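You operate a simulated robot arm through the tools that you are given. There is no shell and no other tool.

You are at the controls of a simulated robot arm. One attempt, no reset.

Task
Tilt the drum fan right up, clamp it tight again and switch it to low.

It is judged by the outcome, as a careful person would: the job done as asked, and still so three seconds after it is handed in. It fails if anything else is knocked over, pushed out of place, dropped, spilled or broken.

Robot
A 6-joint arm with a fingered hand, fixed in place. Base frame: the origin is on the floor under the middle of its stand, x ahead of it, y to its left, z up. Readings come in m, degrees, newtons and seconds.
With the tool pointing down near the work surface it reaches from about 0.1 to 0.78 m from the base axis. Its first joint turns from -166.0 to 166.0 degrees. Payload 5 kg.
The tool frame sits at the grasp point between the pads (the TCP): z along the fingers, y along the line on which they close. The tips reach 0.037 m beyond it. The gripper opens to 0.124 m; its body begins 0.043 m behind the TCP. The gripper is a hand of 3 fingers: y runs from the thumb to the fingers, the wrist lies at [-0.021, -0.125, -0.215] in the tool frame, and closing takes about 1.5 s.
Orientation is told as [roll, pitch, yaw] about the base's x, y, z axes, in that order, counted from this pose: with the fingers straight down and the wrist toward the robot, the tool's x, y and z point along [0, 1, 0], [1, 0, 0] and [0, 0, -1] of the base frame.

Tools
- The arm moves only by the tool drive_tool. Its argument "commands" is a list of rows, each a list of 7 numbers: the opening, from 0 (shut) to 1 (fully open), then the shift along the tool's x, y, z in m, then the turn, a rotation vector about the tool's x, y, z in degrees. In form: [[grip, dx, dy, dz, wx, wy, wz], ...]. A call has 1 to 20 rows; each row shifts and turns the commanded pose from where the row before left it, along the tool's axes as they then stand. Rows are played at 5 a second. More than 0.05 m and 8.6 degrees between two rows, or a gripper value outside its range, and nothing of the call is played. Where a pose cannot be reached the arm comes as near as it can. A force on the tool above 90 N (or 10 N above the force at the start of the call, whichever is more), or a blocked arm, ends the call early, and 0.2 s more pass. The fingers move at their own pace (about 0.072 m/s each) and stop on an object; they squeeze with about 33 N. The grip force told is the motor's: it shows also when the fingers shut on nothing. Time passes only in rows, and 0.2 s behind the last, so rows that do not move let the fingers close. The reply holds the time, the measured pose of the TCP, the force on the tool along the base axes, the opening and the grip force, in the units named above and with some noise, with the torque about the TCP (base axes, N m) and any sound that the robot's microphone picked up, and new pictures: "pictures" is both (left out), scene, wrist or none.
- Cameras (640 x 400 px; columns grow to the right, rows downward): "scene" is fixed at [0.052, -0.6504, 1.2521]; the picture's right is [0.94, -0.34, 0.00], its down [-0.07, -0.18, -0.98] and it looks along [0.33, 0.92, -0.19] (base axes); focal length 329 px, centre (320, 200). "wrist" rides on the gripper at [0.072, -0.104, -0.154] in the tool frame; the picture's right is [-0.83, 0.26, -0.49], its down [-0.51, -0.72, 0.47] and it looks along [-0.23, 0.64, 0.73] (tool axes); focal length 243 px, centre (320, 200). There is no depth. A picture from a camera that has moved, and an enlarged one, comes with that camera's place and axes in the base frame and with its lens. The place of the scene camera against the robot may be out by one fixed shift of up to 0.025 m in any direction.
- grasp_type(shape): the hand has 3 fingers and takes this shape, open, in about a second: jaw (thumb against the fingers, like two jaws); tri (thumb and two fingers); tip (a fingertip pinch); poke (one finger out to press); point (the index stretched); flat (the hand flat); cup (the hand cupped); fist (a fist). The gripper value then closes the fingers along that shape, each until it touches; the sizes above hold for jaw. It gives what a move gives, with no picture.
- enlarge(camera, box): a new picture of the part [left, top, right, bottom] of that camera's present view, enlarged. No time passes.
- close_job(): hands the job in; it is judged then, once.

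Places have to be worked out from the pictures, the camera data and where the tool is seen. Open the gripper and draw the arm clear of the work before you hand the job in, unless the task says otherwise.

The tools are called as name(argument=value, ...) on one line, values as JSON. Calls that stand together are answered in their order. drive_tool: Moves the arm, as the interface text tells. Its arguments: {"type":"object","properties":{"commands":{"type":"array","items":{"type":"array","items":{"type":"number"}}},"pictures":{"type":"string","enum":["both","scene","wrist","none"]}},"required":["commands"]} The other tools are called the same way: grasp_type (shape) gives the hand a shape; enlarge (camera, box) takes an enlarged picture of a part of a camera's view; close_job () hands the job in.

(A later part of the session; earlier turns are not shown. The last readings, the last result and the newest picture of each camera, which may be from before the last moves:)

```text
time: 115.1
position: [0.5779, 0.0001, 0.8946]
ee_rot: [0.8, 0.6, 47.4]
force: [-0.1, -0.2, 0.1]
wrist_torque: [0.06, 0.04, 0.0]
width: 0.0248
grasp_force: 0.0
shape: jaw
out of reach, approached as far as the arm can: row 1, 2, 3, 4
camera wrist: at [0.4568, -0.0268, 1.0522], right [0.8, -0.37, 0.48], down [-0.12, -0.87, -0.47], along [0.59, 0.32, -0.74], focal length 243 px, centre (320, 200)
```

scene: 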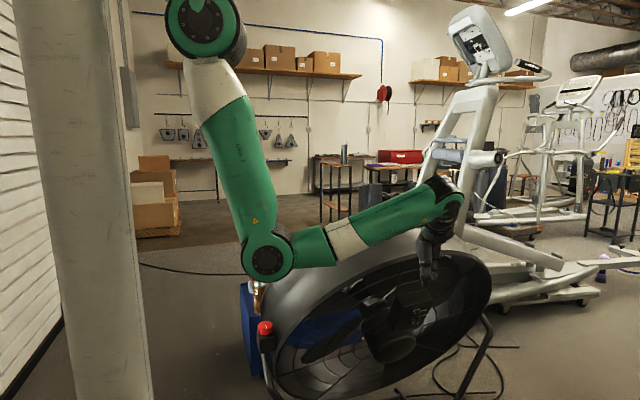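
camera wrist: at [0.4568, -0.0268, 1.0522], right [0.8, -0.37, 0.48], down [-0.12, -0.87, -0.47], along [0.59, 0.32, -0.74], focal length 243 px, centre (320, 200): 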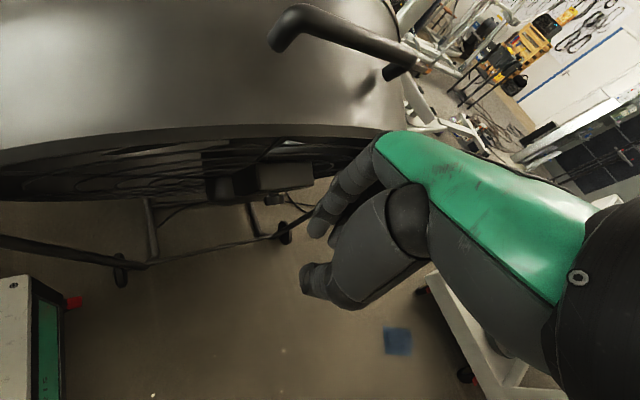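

The hand is now free in front of the fan and the camera sees the box under the tilted rim. I zoom in on it.

enlarge(camera="wrist", box=[180, 120, 340, 240])

enlarge(camera="scene", box=[370, 240, 480, 350])

```text
3.33 times, centred on (260, 180) of wrist
camera zoom: at [0.4568, -0.0268, 1.0522], right [0.8, -0.37, 0.48], down [-0.12, -0.87, -0.47], along [0.59, 0.32, -0.74], focal length 809 px, centre (520, 267)
```

zoom: 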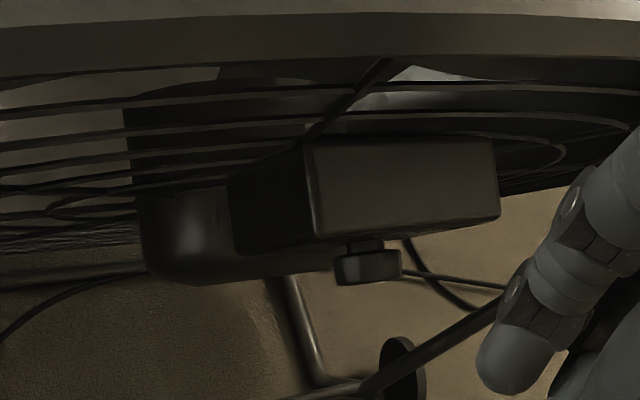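

```text
3.64 times, centred on (425, 295) of scene
camera zoom: at [0.052, -0.6504, 1.2521], right [0.94, -0.34, 0.0], down [-0.07, -0.18, -0.98], along [0.33, 0.92, -0.19], focal length 1197 px, centre (-62, -146)
```

zoom: 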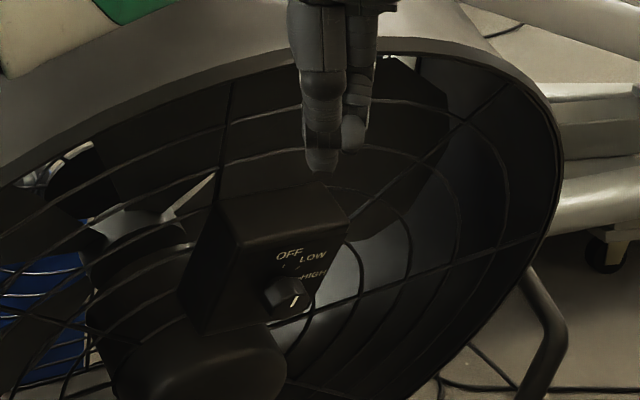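

Triangulating gives the dial at about (0.688, 0.18, 0.62), roughly 4 cm wide and sticking out 2 cm. I back away a little, lower the hand and tilt it so the camera looks at the panel from the front.

drive_tool(commands=[[0.2, 0.008, -0.03, 0.033, 0, 0, 0], [0.2, 0.008, -0.03, 0.033, 0, 0, 0], [0.2, 0.008, -0.03, 0.033, 0, 0, 0], [0.2, 0, 0, 0, -7, 0, 0], [0.2, 0, 0, 0, -7, 0, 0], [0.2, 0, 0, 0, -7, 0, 0], [0.2, 0, 0, 0, -7, 0, 0], [0.2, 0, 0, 0, -7, 0, 0]], pictures="both")

enlarge(camera="wrist", box=[200, 100, 400, 250])

```text
time: 116.9
position: [0.4987, -0.0476, 0.7963]
ee_rot: [0.9, -34.6, 47.1]
force: [-0.4, 0.0, -0.2]
wrist_torque: [-0.02, 0.0, -0.03]
width: 0.0249
grasp_force: 0.0
shape: jaw
camera wrist: at [0.3287, -0.1281, 0.8664], right [0.58, -0.61, 0.54], down [0.15, -0.58, -0.8], along [0.8, 0.54, -0.24], focal length 243 px, centre (320, 200)
```

scene: 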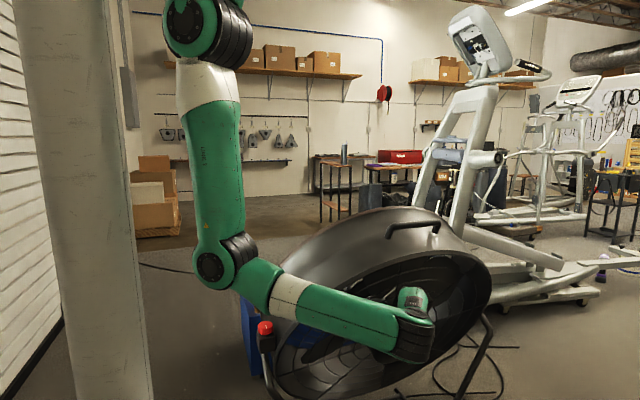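
wrist: 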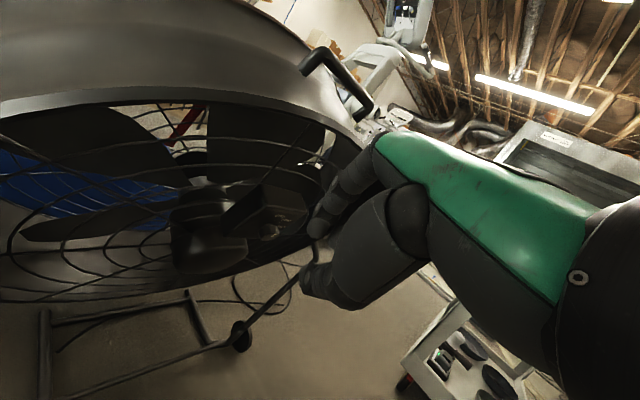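

```text
2.67 times, centred on (300, 175) of wrist
camera zoom: at [0.3287, -0.1281, 0.8664], right [0.58, -0.61, 0.54], down [0.15, -0.58, -0.8], along [0.8, 0.54, -0.24], focal length 647 px, centre (373, 267)
```

zoom: 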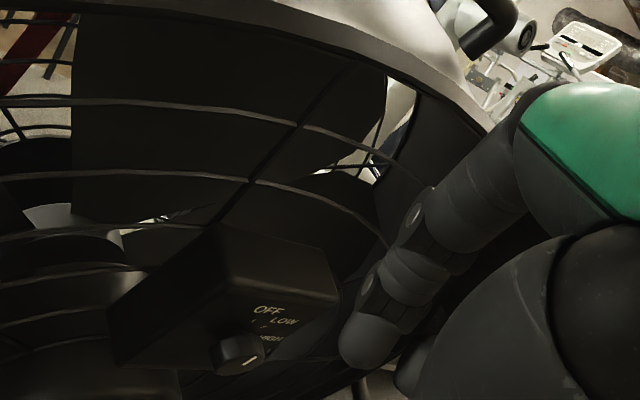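

Two wrist views now agree on the dial at (0.675, 0.165, 0.639), panel facing forward and about 30° down; the line still points to OFF. For a small dial a fingertip pinch may suit better, so I try the tip shape here in free space and look at it.

grasp_type(shape="tip")

enlarge(camera="wrist", box=[220, 100, 480, 330])

```text
time: 117.8
position: [0.498, -0.0481, 0.7977]
ee_rot: [1.0, -34.4, 47.0]
force: [0.7, -0.2, 0.1]
wrist_torque: [-0.03, 0.0, -0.01]
width: 0.1234
grasp_force: 0.1
shape: tip
```

```text
1.74 times, centred on (350, 215) of wrist
camera zoom: at [0.3289, -0.128, 0.8667], right [0.58, -0.61, 0.54], down [0.15, -0.58, -0.8], along [0.8, 0.54, -0.24], focal length 422 px, centre (268, 174)
```

zoom: 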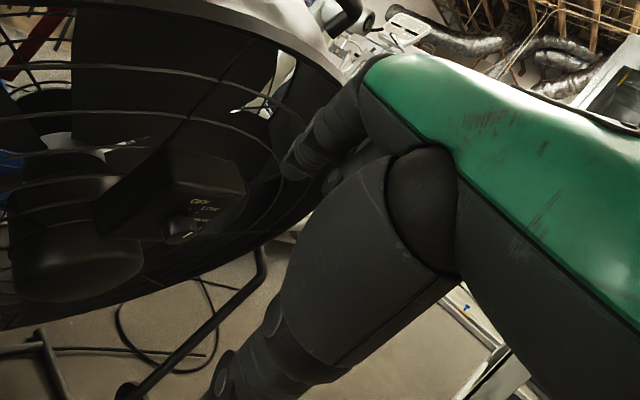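

The tip shape is open wide. I close it most of the way in free air to see where the pinch point lies.

drive_tool(commands=[[0.5, 0, 0, 0, 0, 0, 0], [0.4, 0, 0, 0, 0, 0, 0], [0.35, 0, 0, 0, 0, 0, 0], [0.35, 0, 0, 0, 0, 0, 0], [0.35, 0, 0, 0, 0, 0, 0]], pictures="both")

enlarge(camera="wrist", box=[220, 130, 440, 320])

enlarge(camera="scene", box=[350, 240, 490, 360])

```text
time: 119.0
position: [0.4972, -0.0487, 0.7971]
ee_rot: [1.0, -34.5, 47.1]
force: [0.2, -0.1, 1.2]
wrist_torque: [-0.02, 0.01, 0.0]
width: 0.0442
grasp_force: 0.1
shape: tip
camera wrist: at [0.3288, -0.1281, 0.8666], right [0.58, -0.61, 0.54], down [0.15, -0.58, -0.8], along [0.8, 0.54, -0.24], focal length 243 px, centre (320, 200)
```

scene: 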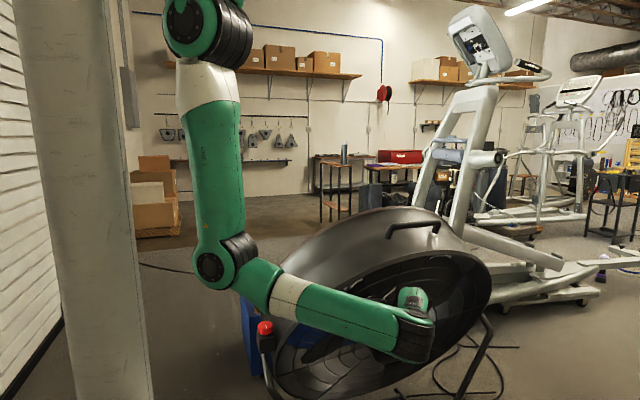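
wrist: 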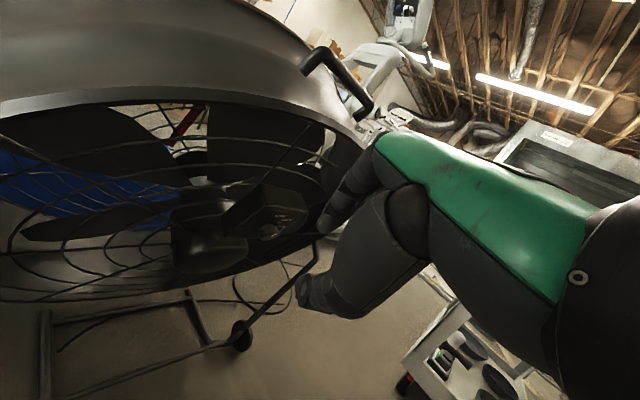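

```text
2.11 times, centred on (330, 225) of wrist
camera zoom: at [0.3288, -0.1281, 0.8666], right [0.58, -0.61, 0.54], down [0.15, -0.58, -0.8], along [0.8, 0.54, -0.24], focal length 511 px, centre (299, 147)
```

zoom: 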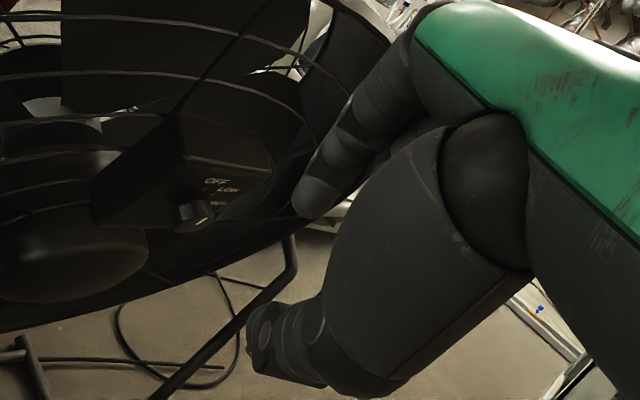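

```text
3.33 times, centred on (420, 300) of scene
camera zoom: at [0.052, -0.6504, 1.2521], right [0.94, -0.34, 0.0], down [-0.07, -0.18, -0.98], along [0.33, 0.92, -0.19], focal length 1097 px, centre (-13, -133)
```

zoom: 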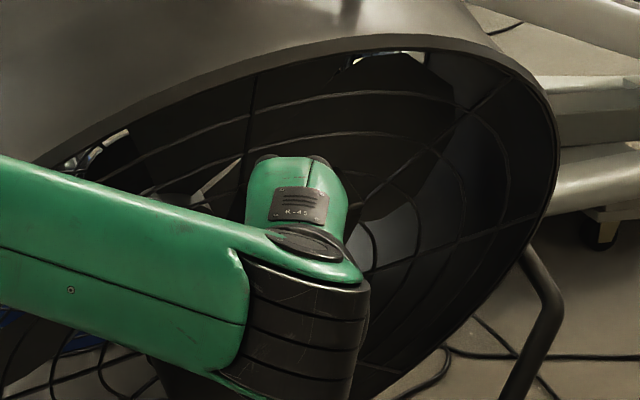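

Only the index and the thumb are used in this shape, which suits the dial. I close it fully once to measure where the tips meet.

drive_tool(commands=[[0.2, 0, 0, 0, 0, 0, 0], [0.05, 0, 0, 0, 0, 0, 0], [0.0, 0, 0, 0, 0, 0, 0], [0.0, 0, 0, 0, 0, 0, 0], [0.0, 0, 0, 0, 0, 0, 0]], pictures="none")

enlarge(camera="wrist", box=[240, 150, 420, 310])

```text
time: 120.2
position: [0.4978, -0.0489, 0.7971]
ee_rot: [1.1, -34.4, 47.1]
force: [0.3, 0.0, -0.2]
wrist_torque: [0.0, -0.01, -0.01]
width: 0.0
grasp_force: 32.8
shape: tip
```

```text
2.50 times, centred on (330, 230) of wrist
camera zoom: at [0.3288, -0.1281, 0.8666], right [0.58, -0.61, 0.54], down [0.15, -0.58, -0.8], along [0.8, 0.54, -0.24], focal length 606 px, centre (295, 125)
```

zoom: 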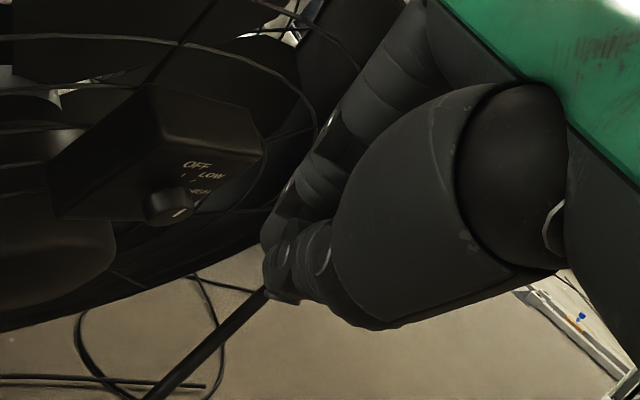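

The tips meet right on the tool axis about 3.7 cm beyond the TCP, so a pinch from above-left along the panel is workable. I open to about 6.5 cm and turn the hand in free space toward the pinch orientation (fingers parallel to the panel with a 10° outward lean).

drive_tool(commands=[[0.3, 0, 0, 0, -0.78, 1.77, 7.66], [0.5, 0, 0, 0, -0.78, 1.77, 7.66], [0.5, 0, 0, 0, -0.78, 1.77, 7.66], [0.5, 0, 0, 0, -0.78, 1.77, 7.66], [0.5, 0, 0, 0, -0.78, 1.77, 7.66], [0.5, 0, 0, 0, -0.78, 1.77, 7.66], [0.5, 0, 0, 0, -0.78, 1.77, 7.66]], pictures="both")

```text
time: 121.8
position: [0.4984, -0.0489, 0.7985]
ee_rot: [42.4, -18.2, -11.1]
force: [-0.1, -0.1, -0.5]
wrist_torque: [0.04, 0.0, 0.0]
width: 0.0614
grasp_force: 0.0
shape: tip
camera wrist: at [0.3418, -0.0688, 0.9202], right [0.12, -0.99, -0.11], down [-0.47, 0.04, -0.88], along [0.87, 0.16, -0.46], focal length 243 px, centre (320, 200)
```

scene: 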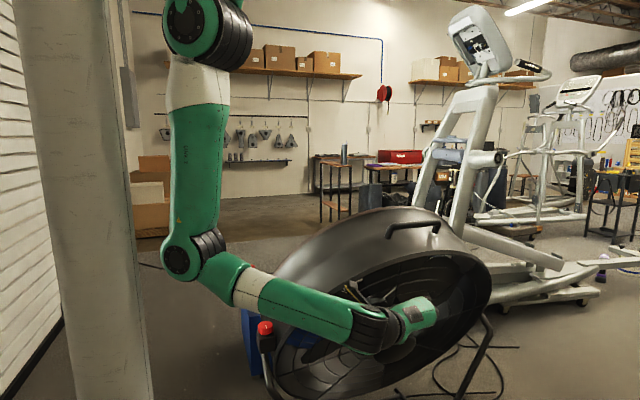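
wrist: 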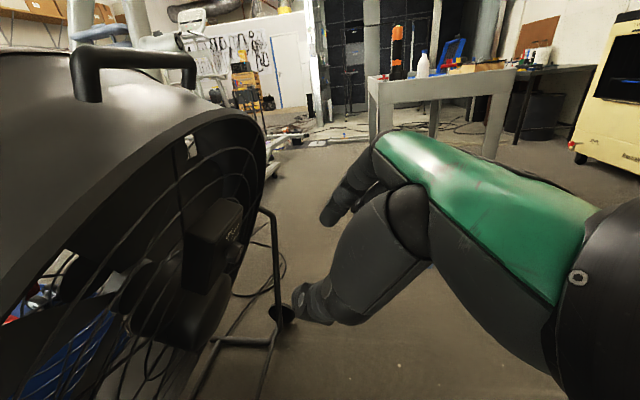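

This is an excellent side view of the panel and dial. I enlarge it to measure the dial and plan the pinch.

enlarge(camera="wrist", box=[170, 180, 270, 280])

enlarge(camera="wrist", box=[100, 100, 360, 340])

```text
4.00 times, centred on (220, 230) of wrist
camera zoom: at [0.3418, -0.0688, 0.9202], right [0.12, -0.99, -0.11], down [-0.47, 0.04, -0.88], along [0.87, 0.16, -0.46], focal length 970 px, centre (720, 80)
```

zoom: 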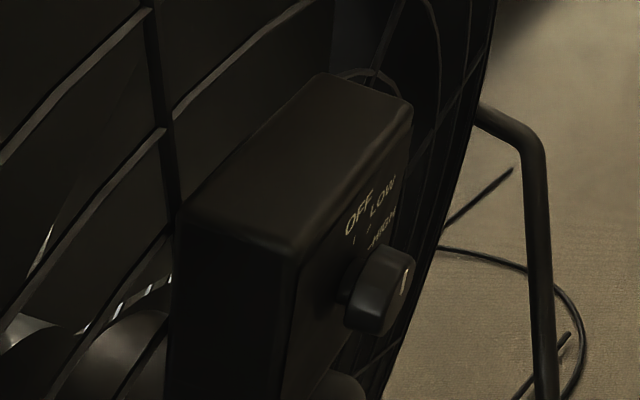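

```text
1.67 times, centred on (230, 220) of wrist
camera zoom: at [0.3418, -0.0688, 0.9202], right [0.12, -0.99, -0.11], down [-0.47, 0.04, -0.88], along [0.87, 0.16, -0.46], focal length 404 px, centre (470, 167)
```

zoom: 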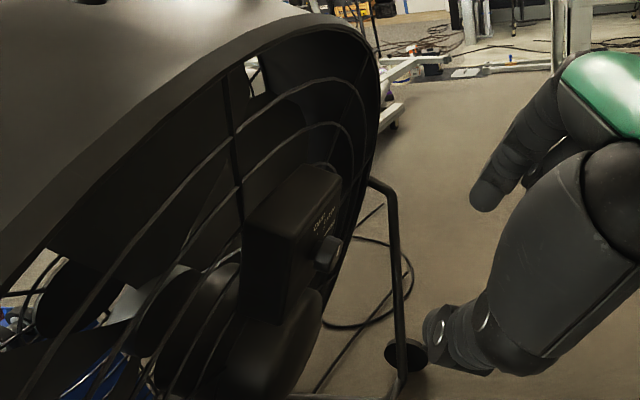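

The side view confirms the dial at (0.675, 0.167, 0.640), about 4.2 cm across. I zoom further to measure the panel's actual tilt.

enlarge(camera="wrist", box=[195, 190, 255, 250])

enlarge(camera="wrist", box=[195, 230, 255, 290])

enlarge(camera="wrist", box=[0, 20, 300, 400])

```text
6.67 times, centred on (225, 220) of wrist
camera zoom: at [0.3418, -0.0688, 0.9202], right [0.12, -0.99, -0.11], down [-0.47, 0.04, -0.88], along [0.87, 0.16, -0.46], focal length 1618 px, centre (953, 67)
```

zoom: 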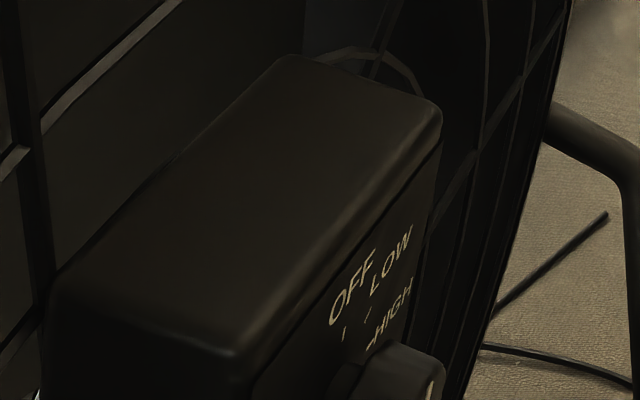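

```text
6.67 times, centred on (225, 260) of wrist
camera zoom: at [0.3418, -0.0688, 0.9202], right [0.12, -0.99, -0.11], down [-0.47, 0.04, -0.88], along [0.87, 0.16, -0.46], focal length 1618 px, centre (953, -200)
```

zoom: 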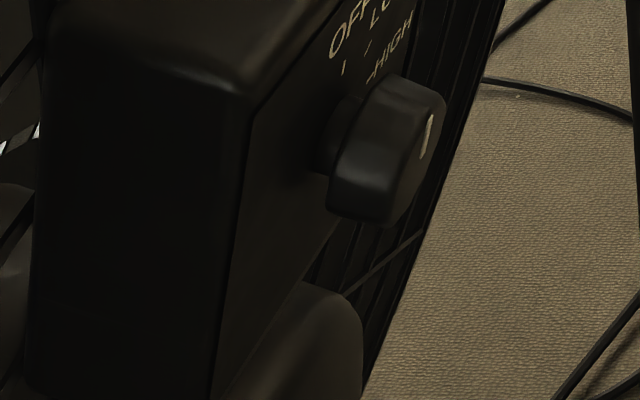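

```text
1.05 times, centred on (150, 210) of wrist (not enlarged: the box is as wide or as high as the picture)
camera zoom: at [0.3418, -0.0688, 0.9202], right [0.12, -0.99, -0.11], down [-0.47, 0.04, -0.88], along [0.87, 0.16, -0.46], focal length 255 px, centre (499, 190)
```

zoom: 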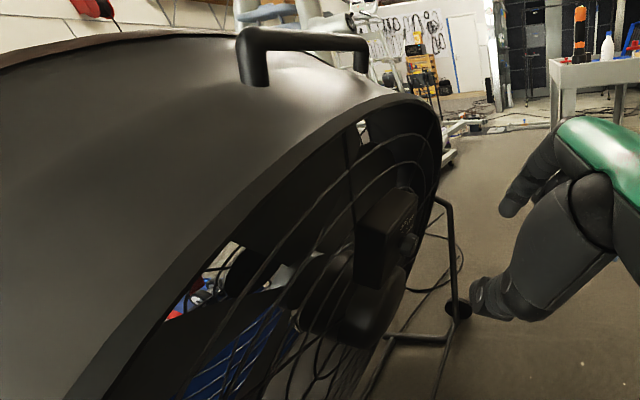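

Both vertical box edges give a panel tilt of about 23.6°, so the stop is at roughly 24°. I fine-turn the hand to match this panel angle and advance halfway to a point in front of the dial.

drive_tool(commands=[[0.5, 0, 0, 0, 0.41, -5.96, -2.28], [0.5, 0.0021, 0.011, 0.0371, 0, 0, 0], [0.5, 0.0021, 0.011, 0.0371, 0, 0, 0], [0.5, 0.0021, 0.011, 0.0371, 0, 0, 0], [0.5, 0.0021, 0.011, 0.0371, 0, 0, 0]], pictures="both")

```text
time: 123.0
position: [0.5929, 0.0293, 0.7047]
ee_rot: [35.7, -19.4, -8.9]
force: [0.1, -0.7, 0.7]
wrist_torque: [0.0, -0.01, -0.06]
width: 0.0614
grasp_force: 0.0
shape: tip
camera wrist: at [0.4356, 0.0237, 0.8288], right [0.12, -0.99, 0.01], down [-0.47, -0.07, -0.88], along [0.87, 0.1, -0.48], focal length 243 px, centre (320, 200)
```

scene: 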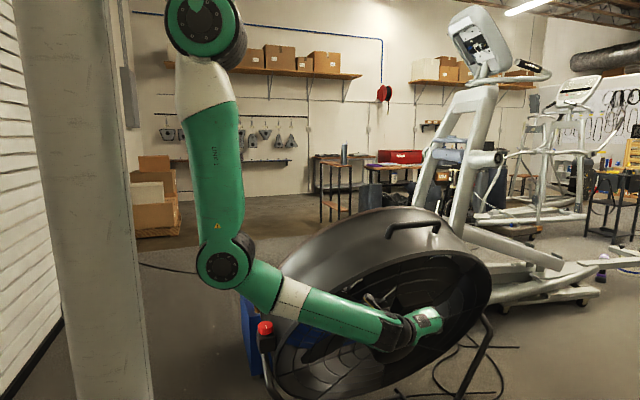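
wrist: 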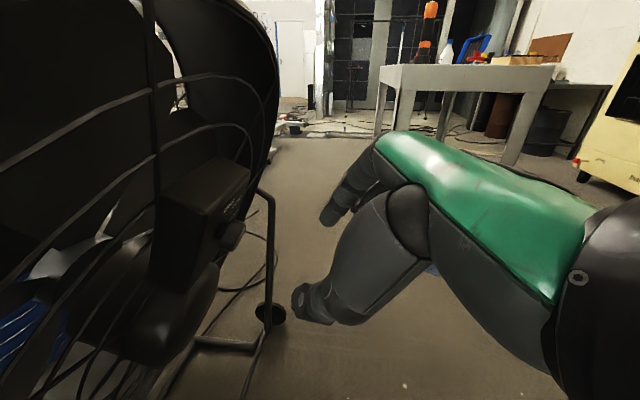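

Reach is fine so far and the dial again checks out at (0.675, 0.167, 0.637). I continue to the pre-grasp point 7 cm in front of it.

drive_tool(commands=[[0.5, 0.0021, 0.011, 0.0371, 0, 0, 0], [0.5, 0.0021, 0.011, 0.0371, 0, 0, 0], [0.5, 0.0021, 0.011, 0.0371, 0, 0, 0]], pictures="both")

enlarge(camera="wrist", box=[160, 140, 400, 340])

enlarge(camera="scene", box=[350, 250, 490, 370])

```text
time: 123.8
position: [0.6632, 0.0913, 0.6332]
ee_rot: [35.8, -19.3, -8.9]
force: [0.2, 0.6, 0.6]
wrist_torque: [-0.02, -0.1, 0.02]
width: 0.0619
grasp_force: 0.1
shape: tip
camera wrist: at [0.5064, 0.0837, 0.7574], right [0.12, -0.99, 0.01], down [-0.47, -0.06, -0.88], along [0.87, 0.1, -0.48], focal length 243 px, centre (320, 200)
```

scene: 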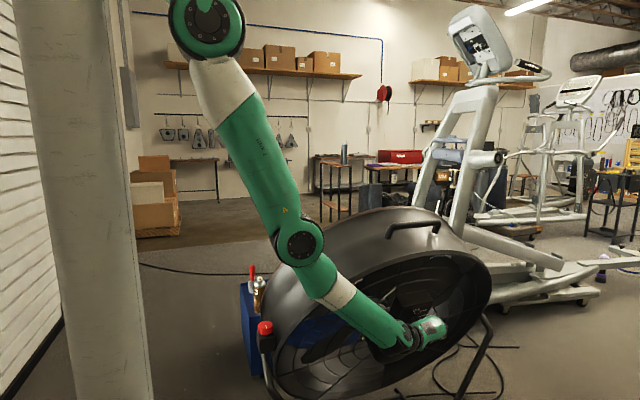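
wrist: 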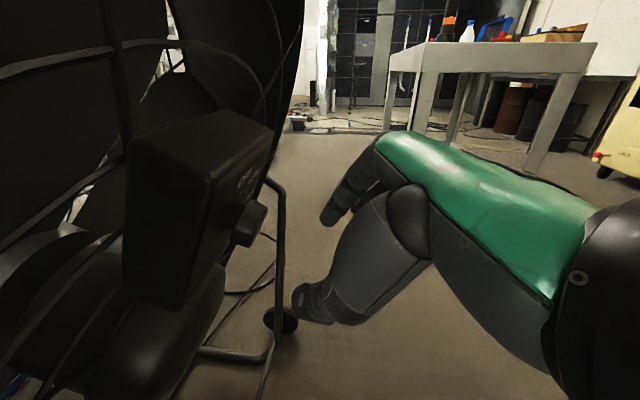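

```text
2.00 times, centred on (280, 240) of wrist
camera zoom: at [0.5064, 0.0837, 0.7574], right [0.12, -0.99, 0.01], down [-0.47, -0.06, -0.88], along [0.87, 0.1, -0.48], focal length 485 px, centre (400, 120)
```

zoom: 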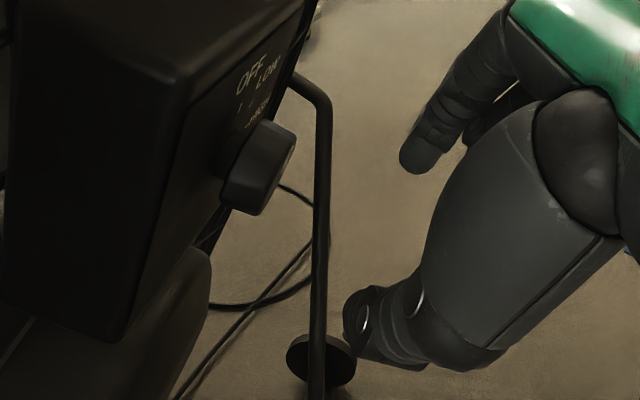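

```text
3.33 times, centred on (420, 310) of scene
camera zoom: at [0.052, -0.6504, 1.2521], right [0.94, -0.34, 0.0], down [-0.07, -0.18, -0.98], along [0.33, 0.92, -0.19], focal length 1097 px, centre (-13, -167)
```

zoom: 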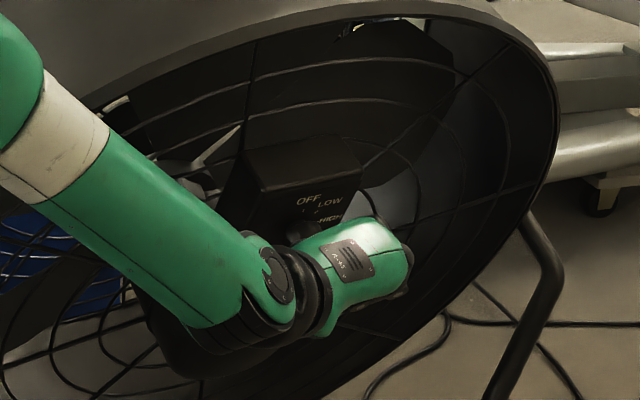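

The pinch geometry lines up: the dial should move straight into the gap if I advance about 6.5 cm along the dial axis. I advance in small steps, checking before the last one.

drive_tool(commands=[[0.5, 0.0159, 0.0003, 0.0037, 0, 0, 0], [0.5, 0.0159, 0.0003, 0.0037, 0, 0, 0], [0.5, 0.0159, 0.0003, 0.0037, 0, 0, 0]], pictures="wrist")

enlarge(camera="wrist", box=[220, 160, 420, 330])

```text
time: 124.6
position: [0.6629, 0.1381, 0.6489]
ee_rot: [35.7, -19.3, -9.0]
force: [0.3, 0.1, 0.6]
wrist_torque: [0.02, -0.01, 0.02]
width: 0.0616
grasp_force: 0.1
shape: tip
camera wrist: at [0.5066, 0.1301, 0.7742], right [0.12, -0.99, 0.01], down [-0.47, -0.06, -0.88], along [0.87, 0.11, -0.48], focal length 243 px, centre (320, 200)
```

wrist: 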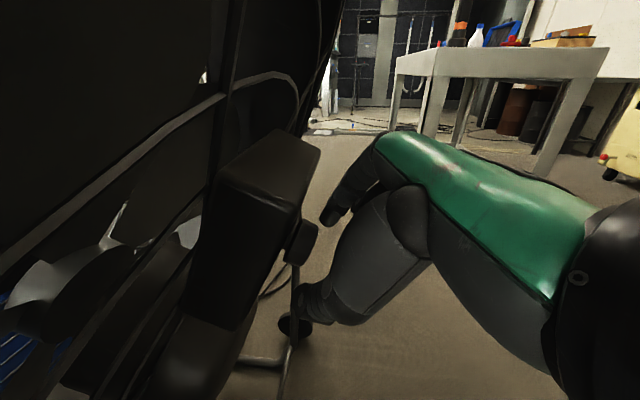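

```text
2.35 times, centred on (320, 245) of wrist
camera zoom: at [0.5066, 0.1301, 0.7742], right [0.12, -0.99, 0.01], down [-0.47, -0.06, -0.88], along [0.87, 0.11, -0.48], focal length 571 px, centre (320, 94)
```

zoom: 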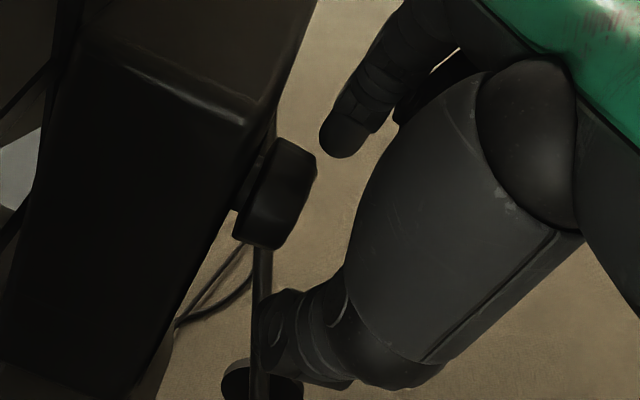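

The dial sits almost in the gap; the pinch line needs to come about 2 cm further in and slightly along the fingers so the pads meet the dial's middle. I make that last move and watch the force.

drive_tool(commands=[[0.5, 0.0093, 0.002, 0.0042, 0, 0, 0], [0.5, 0.0093, 0.002, 0.0042, 0, 0, 0]], pictures="wrist")

enlarge(camera="wrist", box=[220, 160, 420, 330])

```text
time: 125.2
position: [0.6682, 0.1576, 0.6553]
ee_rot: [35.7, -19.3, -8.8]
force: [0.0, -0.2, 0.2]
wrist_torque: [0.04, 0.03, -0.01]
width: 0.0615
grasp_force: 0.1
shape: tip
camera wrist: at [0.512, 0.1504, 0.7796], right [0.12, -0.99, 0.01], down [-0.47, -0.07, -0.88], along [0.87, 0.11, -0.48], focal length 243 px, centre (320, 200)
```

wrist: 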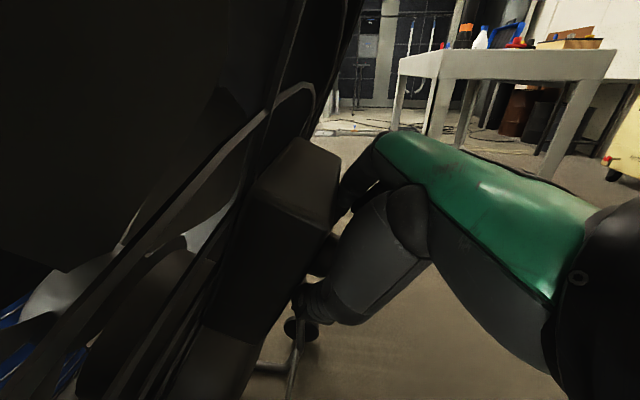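

```text
2.35 times, centred on (320, 245) of wrist
camera zoom: at [0.512, 0.1504, 0.7796], right [0.12, -0.99, 0.01], down [-0.47, -0.07, -0.88], along [0.87, 0.11, -0.48], focal length 571 px, centre (320, 94)
```

zoom: 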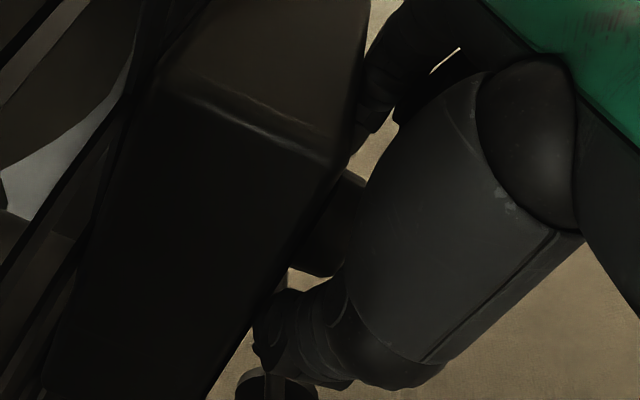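

By the numbers the dial centre is now at tool coordinates (−0.004, −0.002, 0.022), right between the pads with about 5 mm to spare from the panel, and there is no contact force. I close the pinch.

drive_tool(commands=[[0.42, 0, 0, 0, 0, 0, 0], [0.36, 0, 0, 0, 0, 0, 0], [0.3, 0, 0, 0, 0, 0, 0], [0.25, 0, 0, 0, 0, 0, 0], [0.2, 0, 0, 0, 0, 0, 0]], pictures="wrist")

enlarge(camera="wrist", box=[220, 160, 420, 330])

enlarge(camera="scene", box=[370, 260, 470, 350])

```text
time: 126.4
position: [0.669, 0.1572, 0.6558]
ee_rot: [35.8, -19.3, -8.8]
force: [0.7, 0.1, 0.6]
wrist_torque: [0.02, 0.01, 0.01]
width: 0.0361
grasp_force: 33.6
shape: tip
camera wrist: at [0.512, 0.1502, 0.7795], right [0.12, -0.99, 0.01], down [-0.47, -0.07, -0.88], along [0.87, 0.11, -0.48], focal length 243 px, centre (320, 200)
```

wrist: 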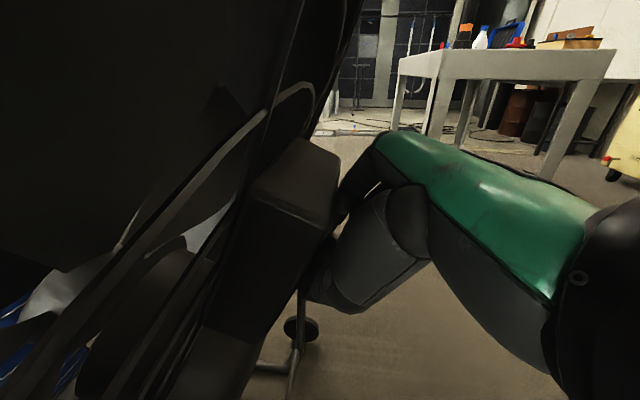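

```text
2.35 times, centred on (320, 245) of wrist
camera zoom: at [0.512, 0.1502, 0.7795], right [0.12, -0.99, 0.01], down [-0.47, -0.07, -0.88], along [0.87, 0.11, -0.48], focal length 571 px, centre (320, 94)
```

zoom: 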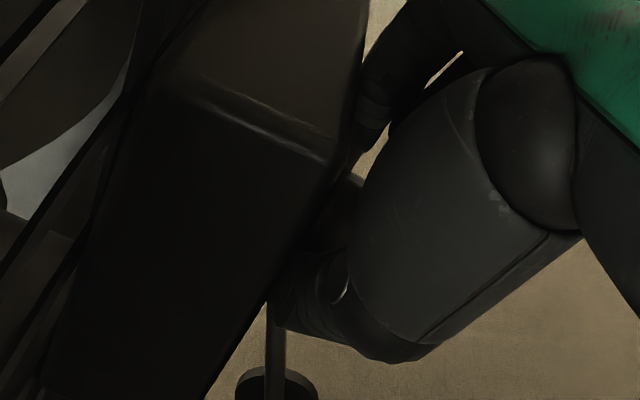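

```text
4.44 times, centred on (420, 305) of scene
camera zoom: at [0.052, -0.6504, 1.2521], right [0.94, -0.34, 0.0], down [-0.07, -0.18, -0.98], along [0.33, 0.92, -0.19], focal length 1462 px, centre (-124, -267)
```

zoom: 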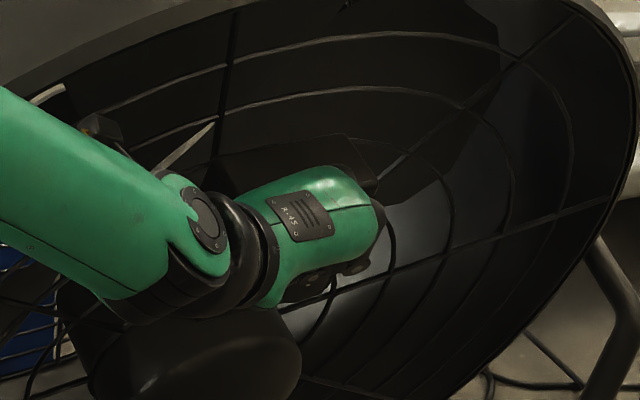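

The pinch holds the dial (33 N, 36 mm). LOW is 45° clockwise from OFF by the tick marks, so I turn the hand clockwise about the dial's axis, first by 22.5°.

drive_tool(commands=[[0.2, 0, 0.0029, 0.0002, 7.38, 0, 1.3], [0.2, 0, 0.0029, 0.0002, 7.38, 0, 1.3], [0.2, 0, 0.0029, 0.0002, 7.38, 0, 1.3]], pictures="both")

enlarge(camera="wrist", box=[220, 160, 420, 330])

enlarge(camera="scene", box=[370, 260, 470, 350])

```text
time: 127.2
position: [0.6801, 0.1566, 0.6611]
ee_rot: [34.3, 0.8, 0.7]
force: [6.6, 3.4, 10.6]
wrist_torque: [0.29, -0.27, -0.09]
width: 0.0342
grasp_force: 33.0
shape: tip
camera wrist: at [0.5784, 0.1293, 0.8311], right [0.27, -0.96, -0.06], down [-0.73, -0.16, -0.67], along [0.63, 0.23, -0.74], focal length 243 px, centre (320, 200)
```

scene: 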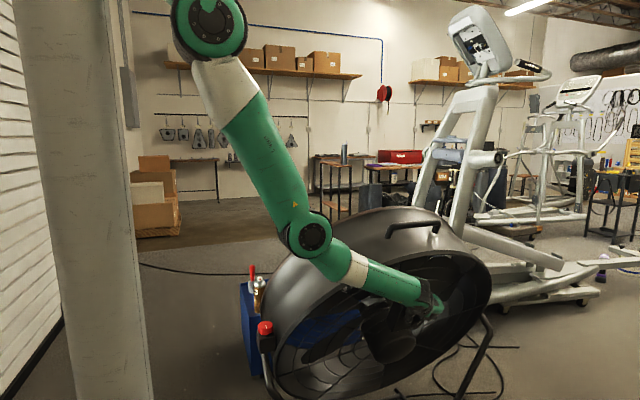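
wrist: 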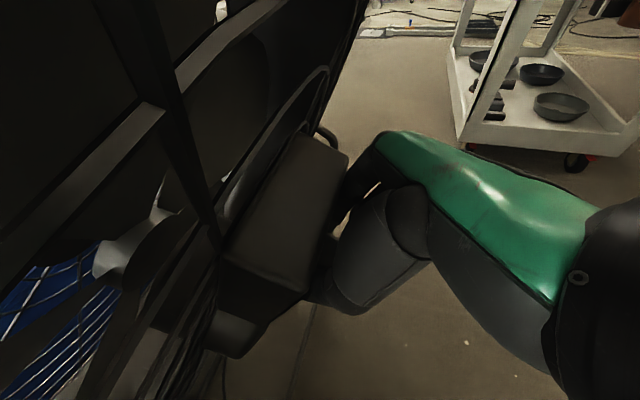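

```text
2.35 times, centred on (320, 245) of wrist
camera zoom: at [0.5784, 0.1293, 0.8311], right [0.27, -0.96, -0.06], down [-0.73, -0.16, -0.67], along [0.63, 0.23, -0.74], focal length 571 px, centre (320, 94)
```

zoom: 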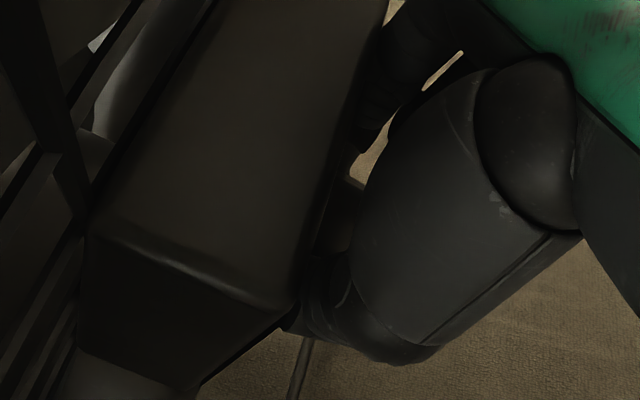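

```text
4.44 times, centred on (420, 305) of scene
camera zoom: at [0.052, -0.6504, 1.2521], right [0.94, -0.34, 0.0], down [-0.07, -0.18, -0.98], along [0.33, 0.92, -0.19], focal length 1462 px, centre (-124, -267)
```

zoom: 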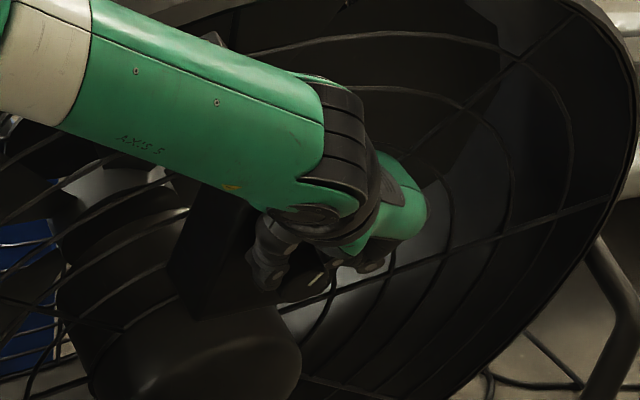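

The dial's line appears to be turning. I zoom to check its angle before continuing.

enlarge(camera="scene", box=[390, 290, 430, 330])

```text
10.00 times, centred on (410, 310) of scene
camera zoom: at [0.052, -0.6504, 1.2521], right [0.94, -0.34, 0.0], down [-0.07, -0.18, -0.98], along [0.33, 0.92, -0.19], focal length 3290 px, centre (-580, -900)
```

zoom: 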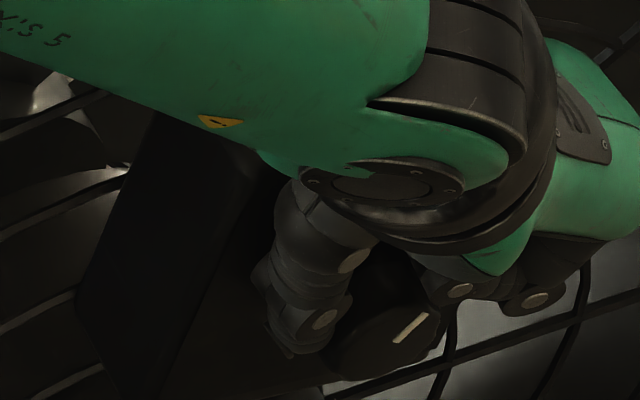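

The line now makes about 42° with OFF, so the dial seems to have snapped toward LOW. I open the pinch and back straight out along the dial axis to check.

drive_tool(commands=[[0.35, 0, 0, 0, 0, 0, 0], [0.5, 0, 0, 0, 0, 0, 0], [0.5, -0.02, 0, -0.0035, 0, 0, 0], [0.5, -0.03, 0, -0.005, 0, 0, 0], [0.5, -0.03, 0, -0.005, 0, 0, 0]], pictures="both")

enlarge(camera="scene", box=[385, 285, 435, 335])

enlarge(camera="wrist", box=[200, 140, 360, 280])

```text
time: 128.4
position: [0.6742, 0.0818, 0.6225]
ee_rot: [34.1, 1.1, 0.6]
force: [-0.3, -0.4, 0.0]
wrist_torque: [0.0, -0.07, -0.02]
width: 0.0614
grasp_force: 0.1
shape: tip
camera wrist: at [0.5741, 0.0557, 0.7934], right [0.27, -0.96, -0.06], down [-0.73, -0.16, -0.66], along [0.62, 0.23, -0.75], focal length 243 px, centre (320, 200)
```

scene: 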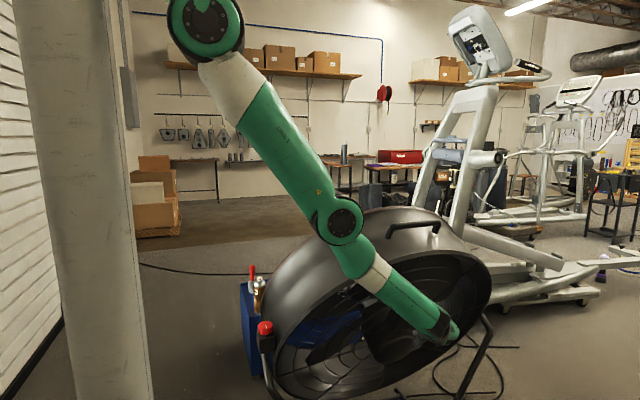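
wrist: 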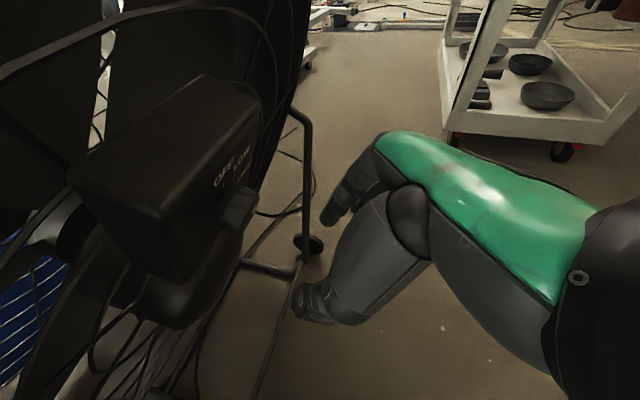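

```text
8.00 times, centred on (410, 310) of scene
camera zoom: at [0.052, -0.6504, 1.2521], right [0.94, -0.34, 0.0], down [-0.07, -0.18, -0.98], along [0.33, 0.92, -0.19], focal length 2632 px, centre (-400, -680)
```

zoom: 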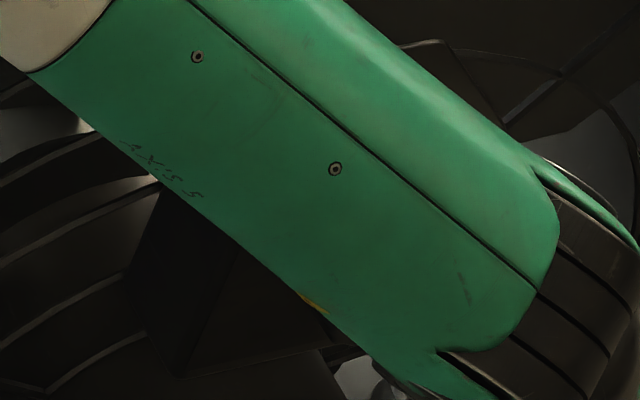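

```text
2.86 times, centred on (280, 210) of wrist
camera zoom: at [0.5741, 0.0557, 0.7934], right [0.27, -0.96, -0.06], down [-0.73, -0.16, -0.66], along [0.62, 0.23, -0.75], focal length 693 px, centre (434, 171)
```

zoom: 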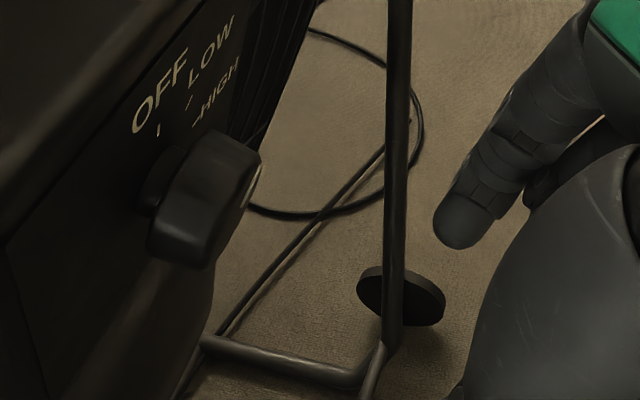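

From here the dial's face is edge-on, so I need the scene camera's view. I retreat outward and up so the forearm no longer blocks it.

drive_tool(commands=[[0.5, -0.008, -0.01, -0.0346, 0, 0, 0], [0.5, -0.008, -0.01, -0.0346, 0, 0, 0], [0.5, -0.008, -0.01, -0.0346, 0, 0, 0], [0.5, -0.008, -0.01, -0.0346, 0, 0, 0], [0.5, -0.008, -0.01, -0.0346, 0, 0, 0], [0.5, 0.0265, -0.011, -0.0303, 0, 0, 0], [0.5, 0.0265, -0.011, -0.0303, 0, 0, 0], [0.5, 0.0265, -0.011, -0.0303, 0, 0, 0], [0.5, 0.0265, -0.011, -0.0303, 0, 0, 0]], pictures="both")

enlarge(camera="scene", box=[385, 285, 435, 335])

```text
time: 130.4
position: [0.5883, -0.0288, 0.906]
ee_rot: [34.2, 1.2, 0.7]
force: [-0.6, 0.1, 0.4]
wrist_torque: [0.01, -0.03, -0.01]
width: 0.0615
grasp_force: 0.0
shape: tip
camera wrist: at [0.4886, -0.056, 1.0762], right [0.27, -0.96, -0.06], down [-0.73, -0.16, -0.66], along [0.62, 0.23, -0.75], focal length 243 px, centre (320, 200)
```

scene: 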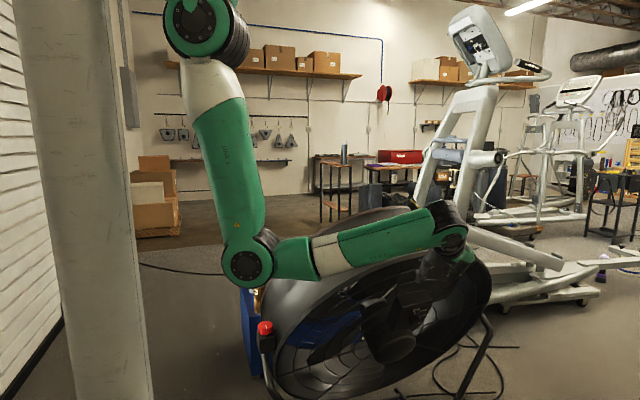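
wrist: 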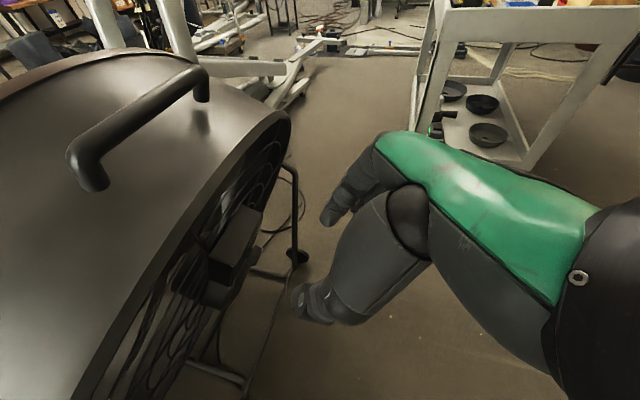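

```text
8.00 times, centred on (410, 310) of scene
camera zoom: at [0.052, -0.6504, 1.2521], right [0.94, -0.34, 0.0], down [-0.07, -0.18, -0.98], along [0.33, 0.92, -0.19], focal length 2632 px, centre (-400, -680)
```

zoom: 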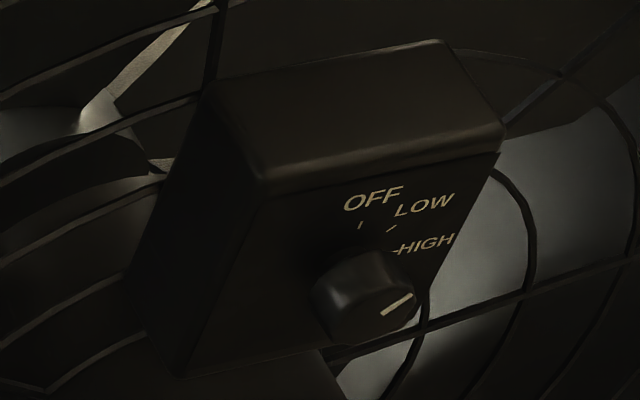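

The view is clear and the dial's line now points along the LOW tick. I zoom in once more to verify the angle precisely.

enlarge(camera="scene", box=[402, 304, 432, 334])

enlarge(camera="scene", box=[400, 295, 440, 335])

enlarge(camera="scene", box=[220, 180, 520, 400])

```text
13.33 times, centred on (417, 319) of scene
camera zoom: at [0.052, -0.6504, 1.2521], right [0.94, -0.34, 0.0], down [-0.07, -0.18, -0.98], along [0.33, 0.92, -0.19], focal length 4387 px, centre (-973, -1387)
```

zoom: 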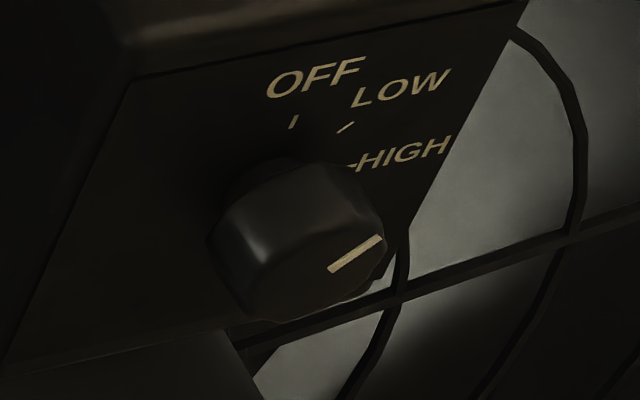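

```text
10.00 times, centred on (420, 315) of scene
camera zoom: at [0.052, -0.6504, 1.2521], right [0.94, -0.34, 0.0], down [-0.07, -0.18, -0.98], along [0.33, 0.92, -0.19], focal length 3290 px, centre (-680, -950)
```

zoom: 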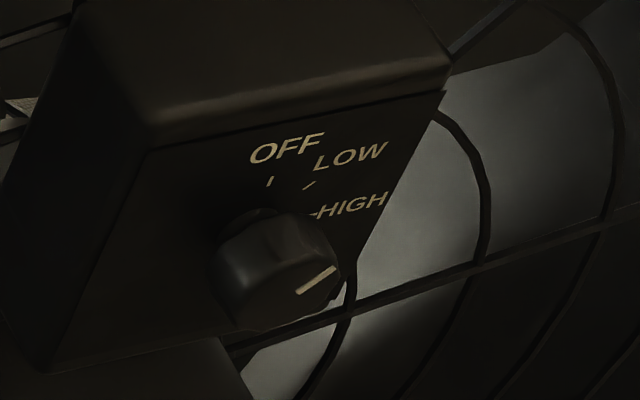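

```text
1.82 times, centred on (370, 290) of scene
camera zoom: at [0.052, -0.6504, 1.2521], right [0.94, -0.34, 0.0], down [-0.07, -0.18, -0.98], along [0.33, 0.92, -0.19], focal length 598 px, centre (229, 36)
```

zoom: 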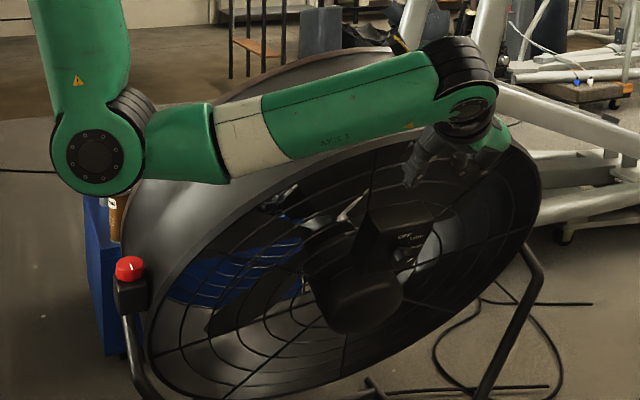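

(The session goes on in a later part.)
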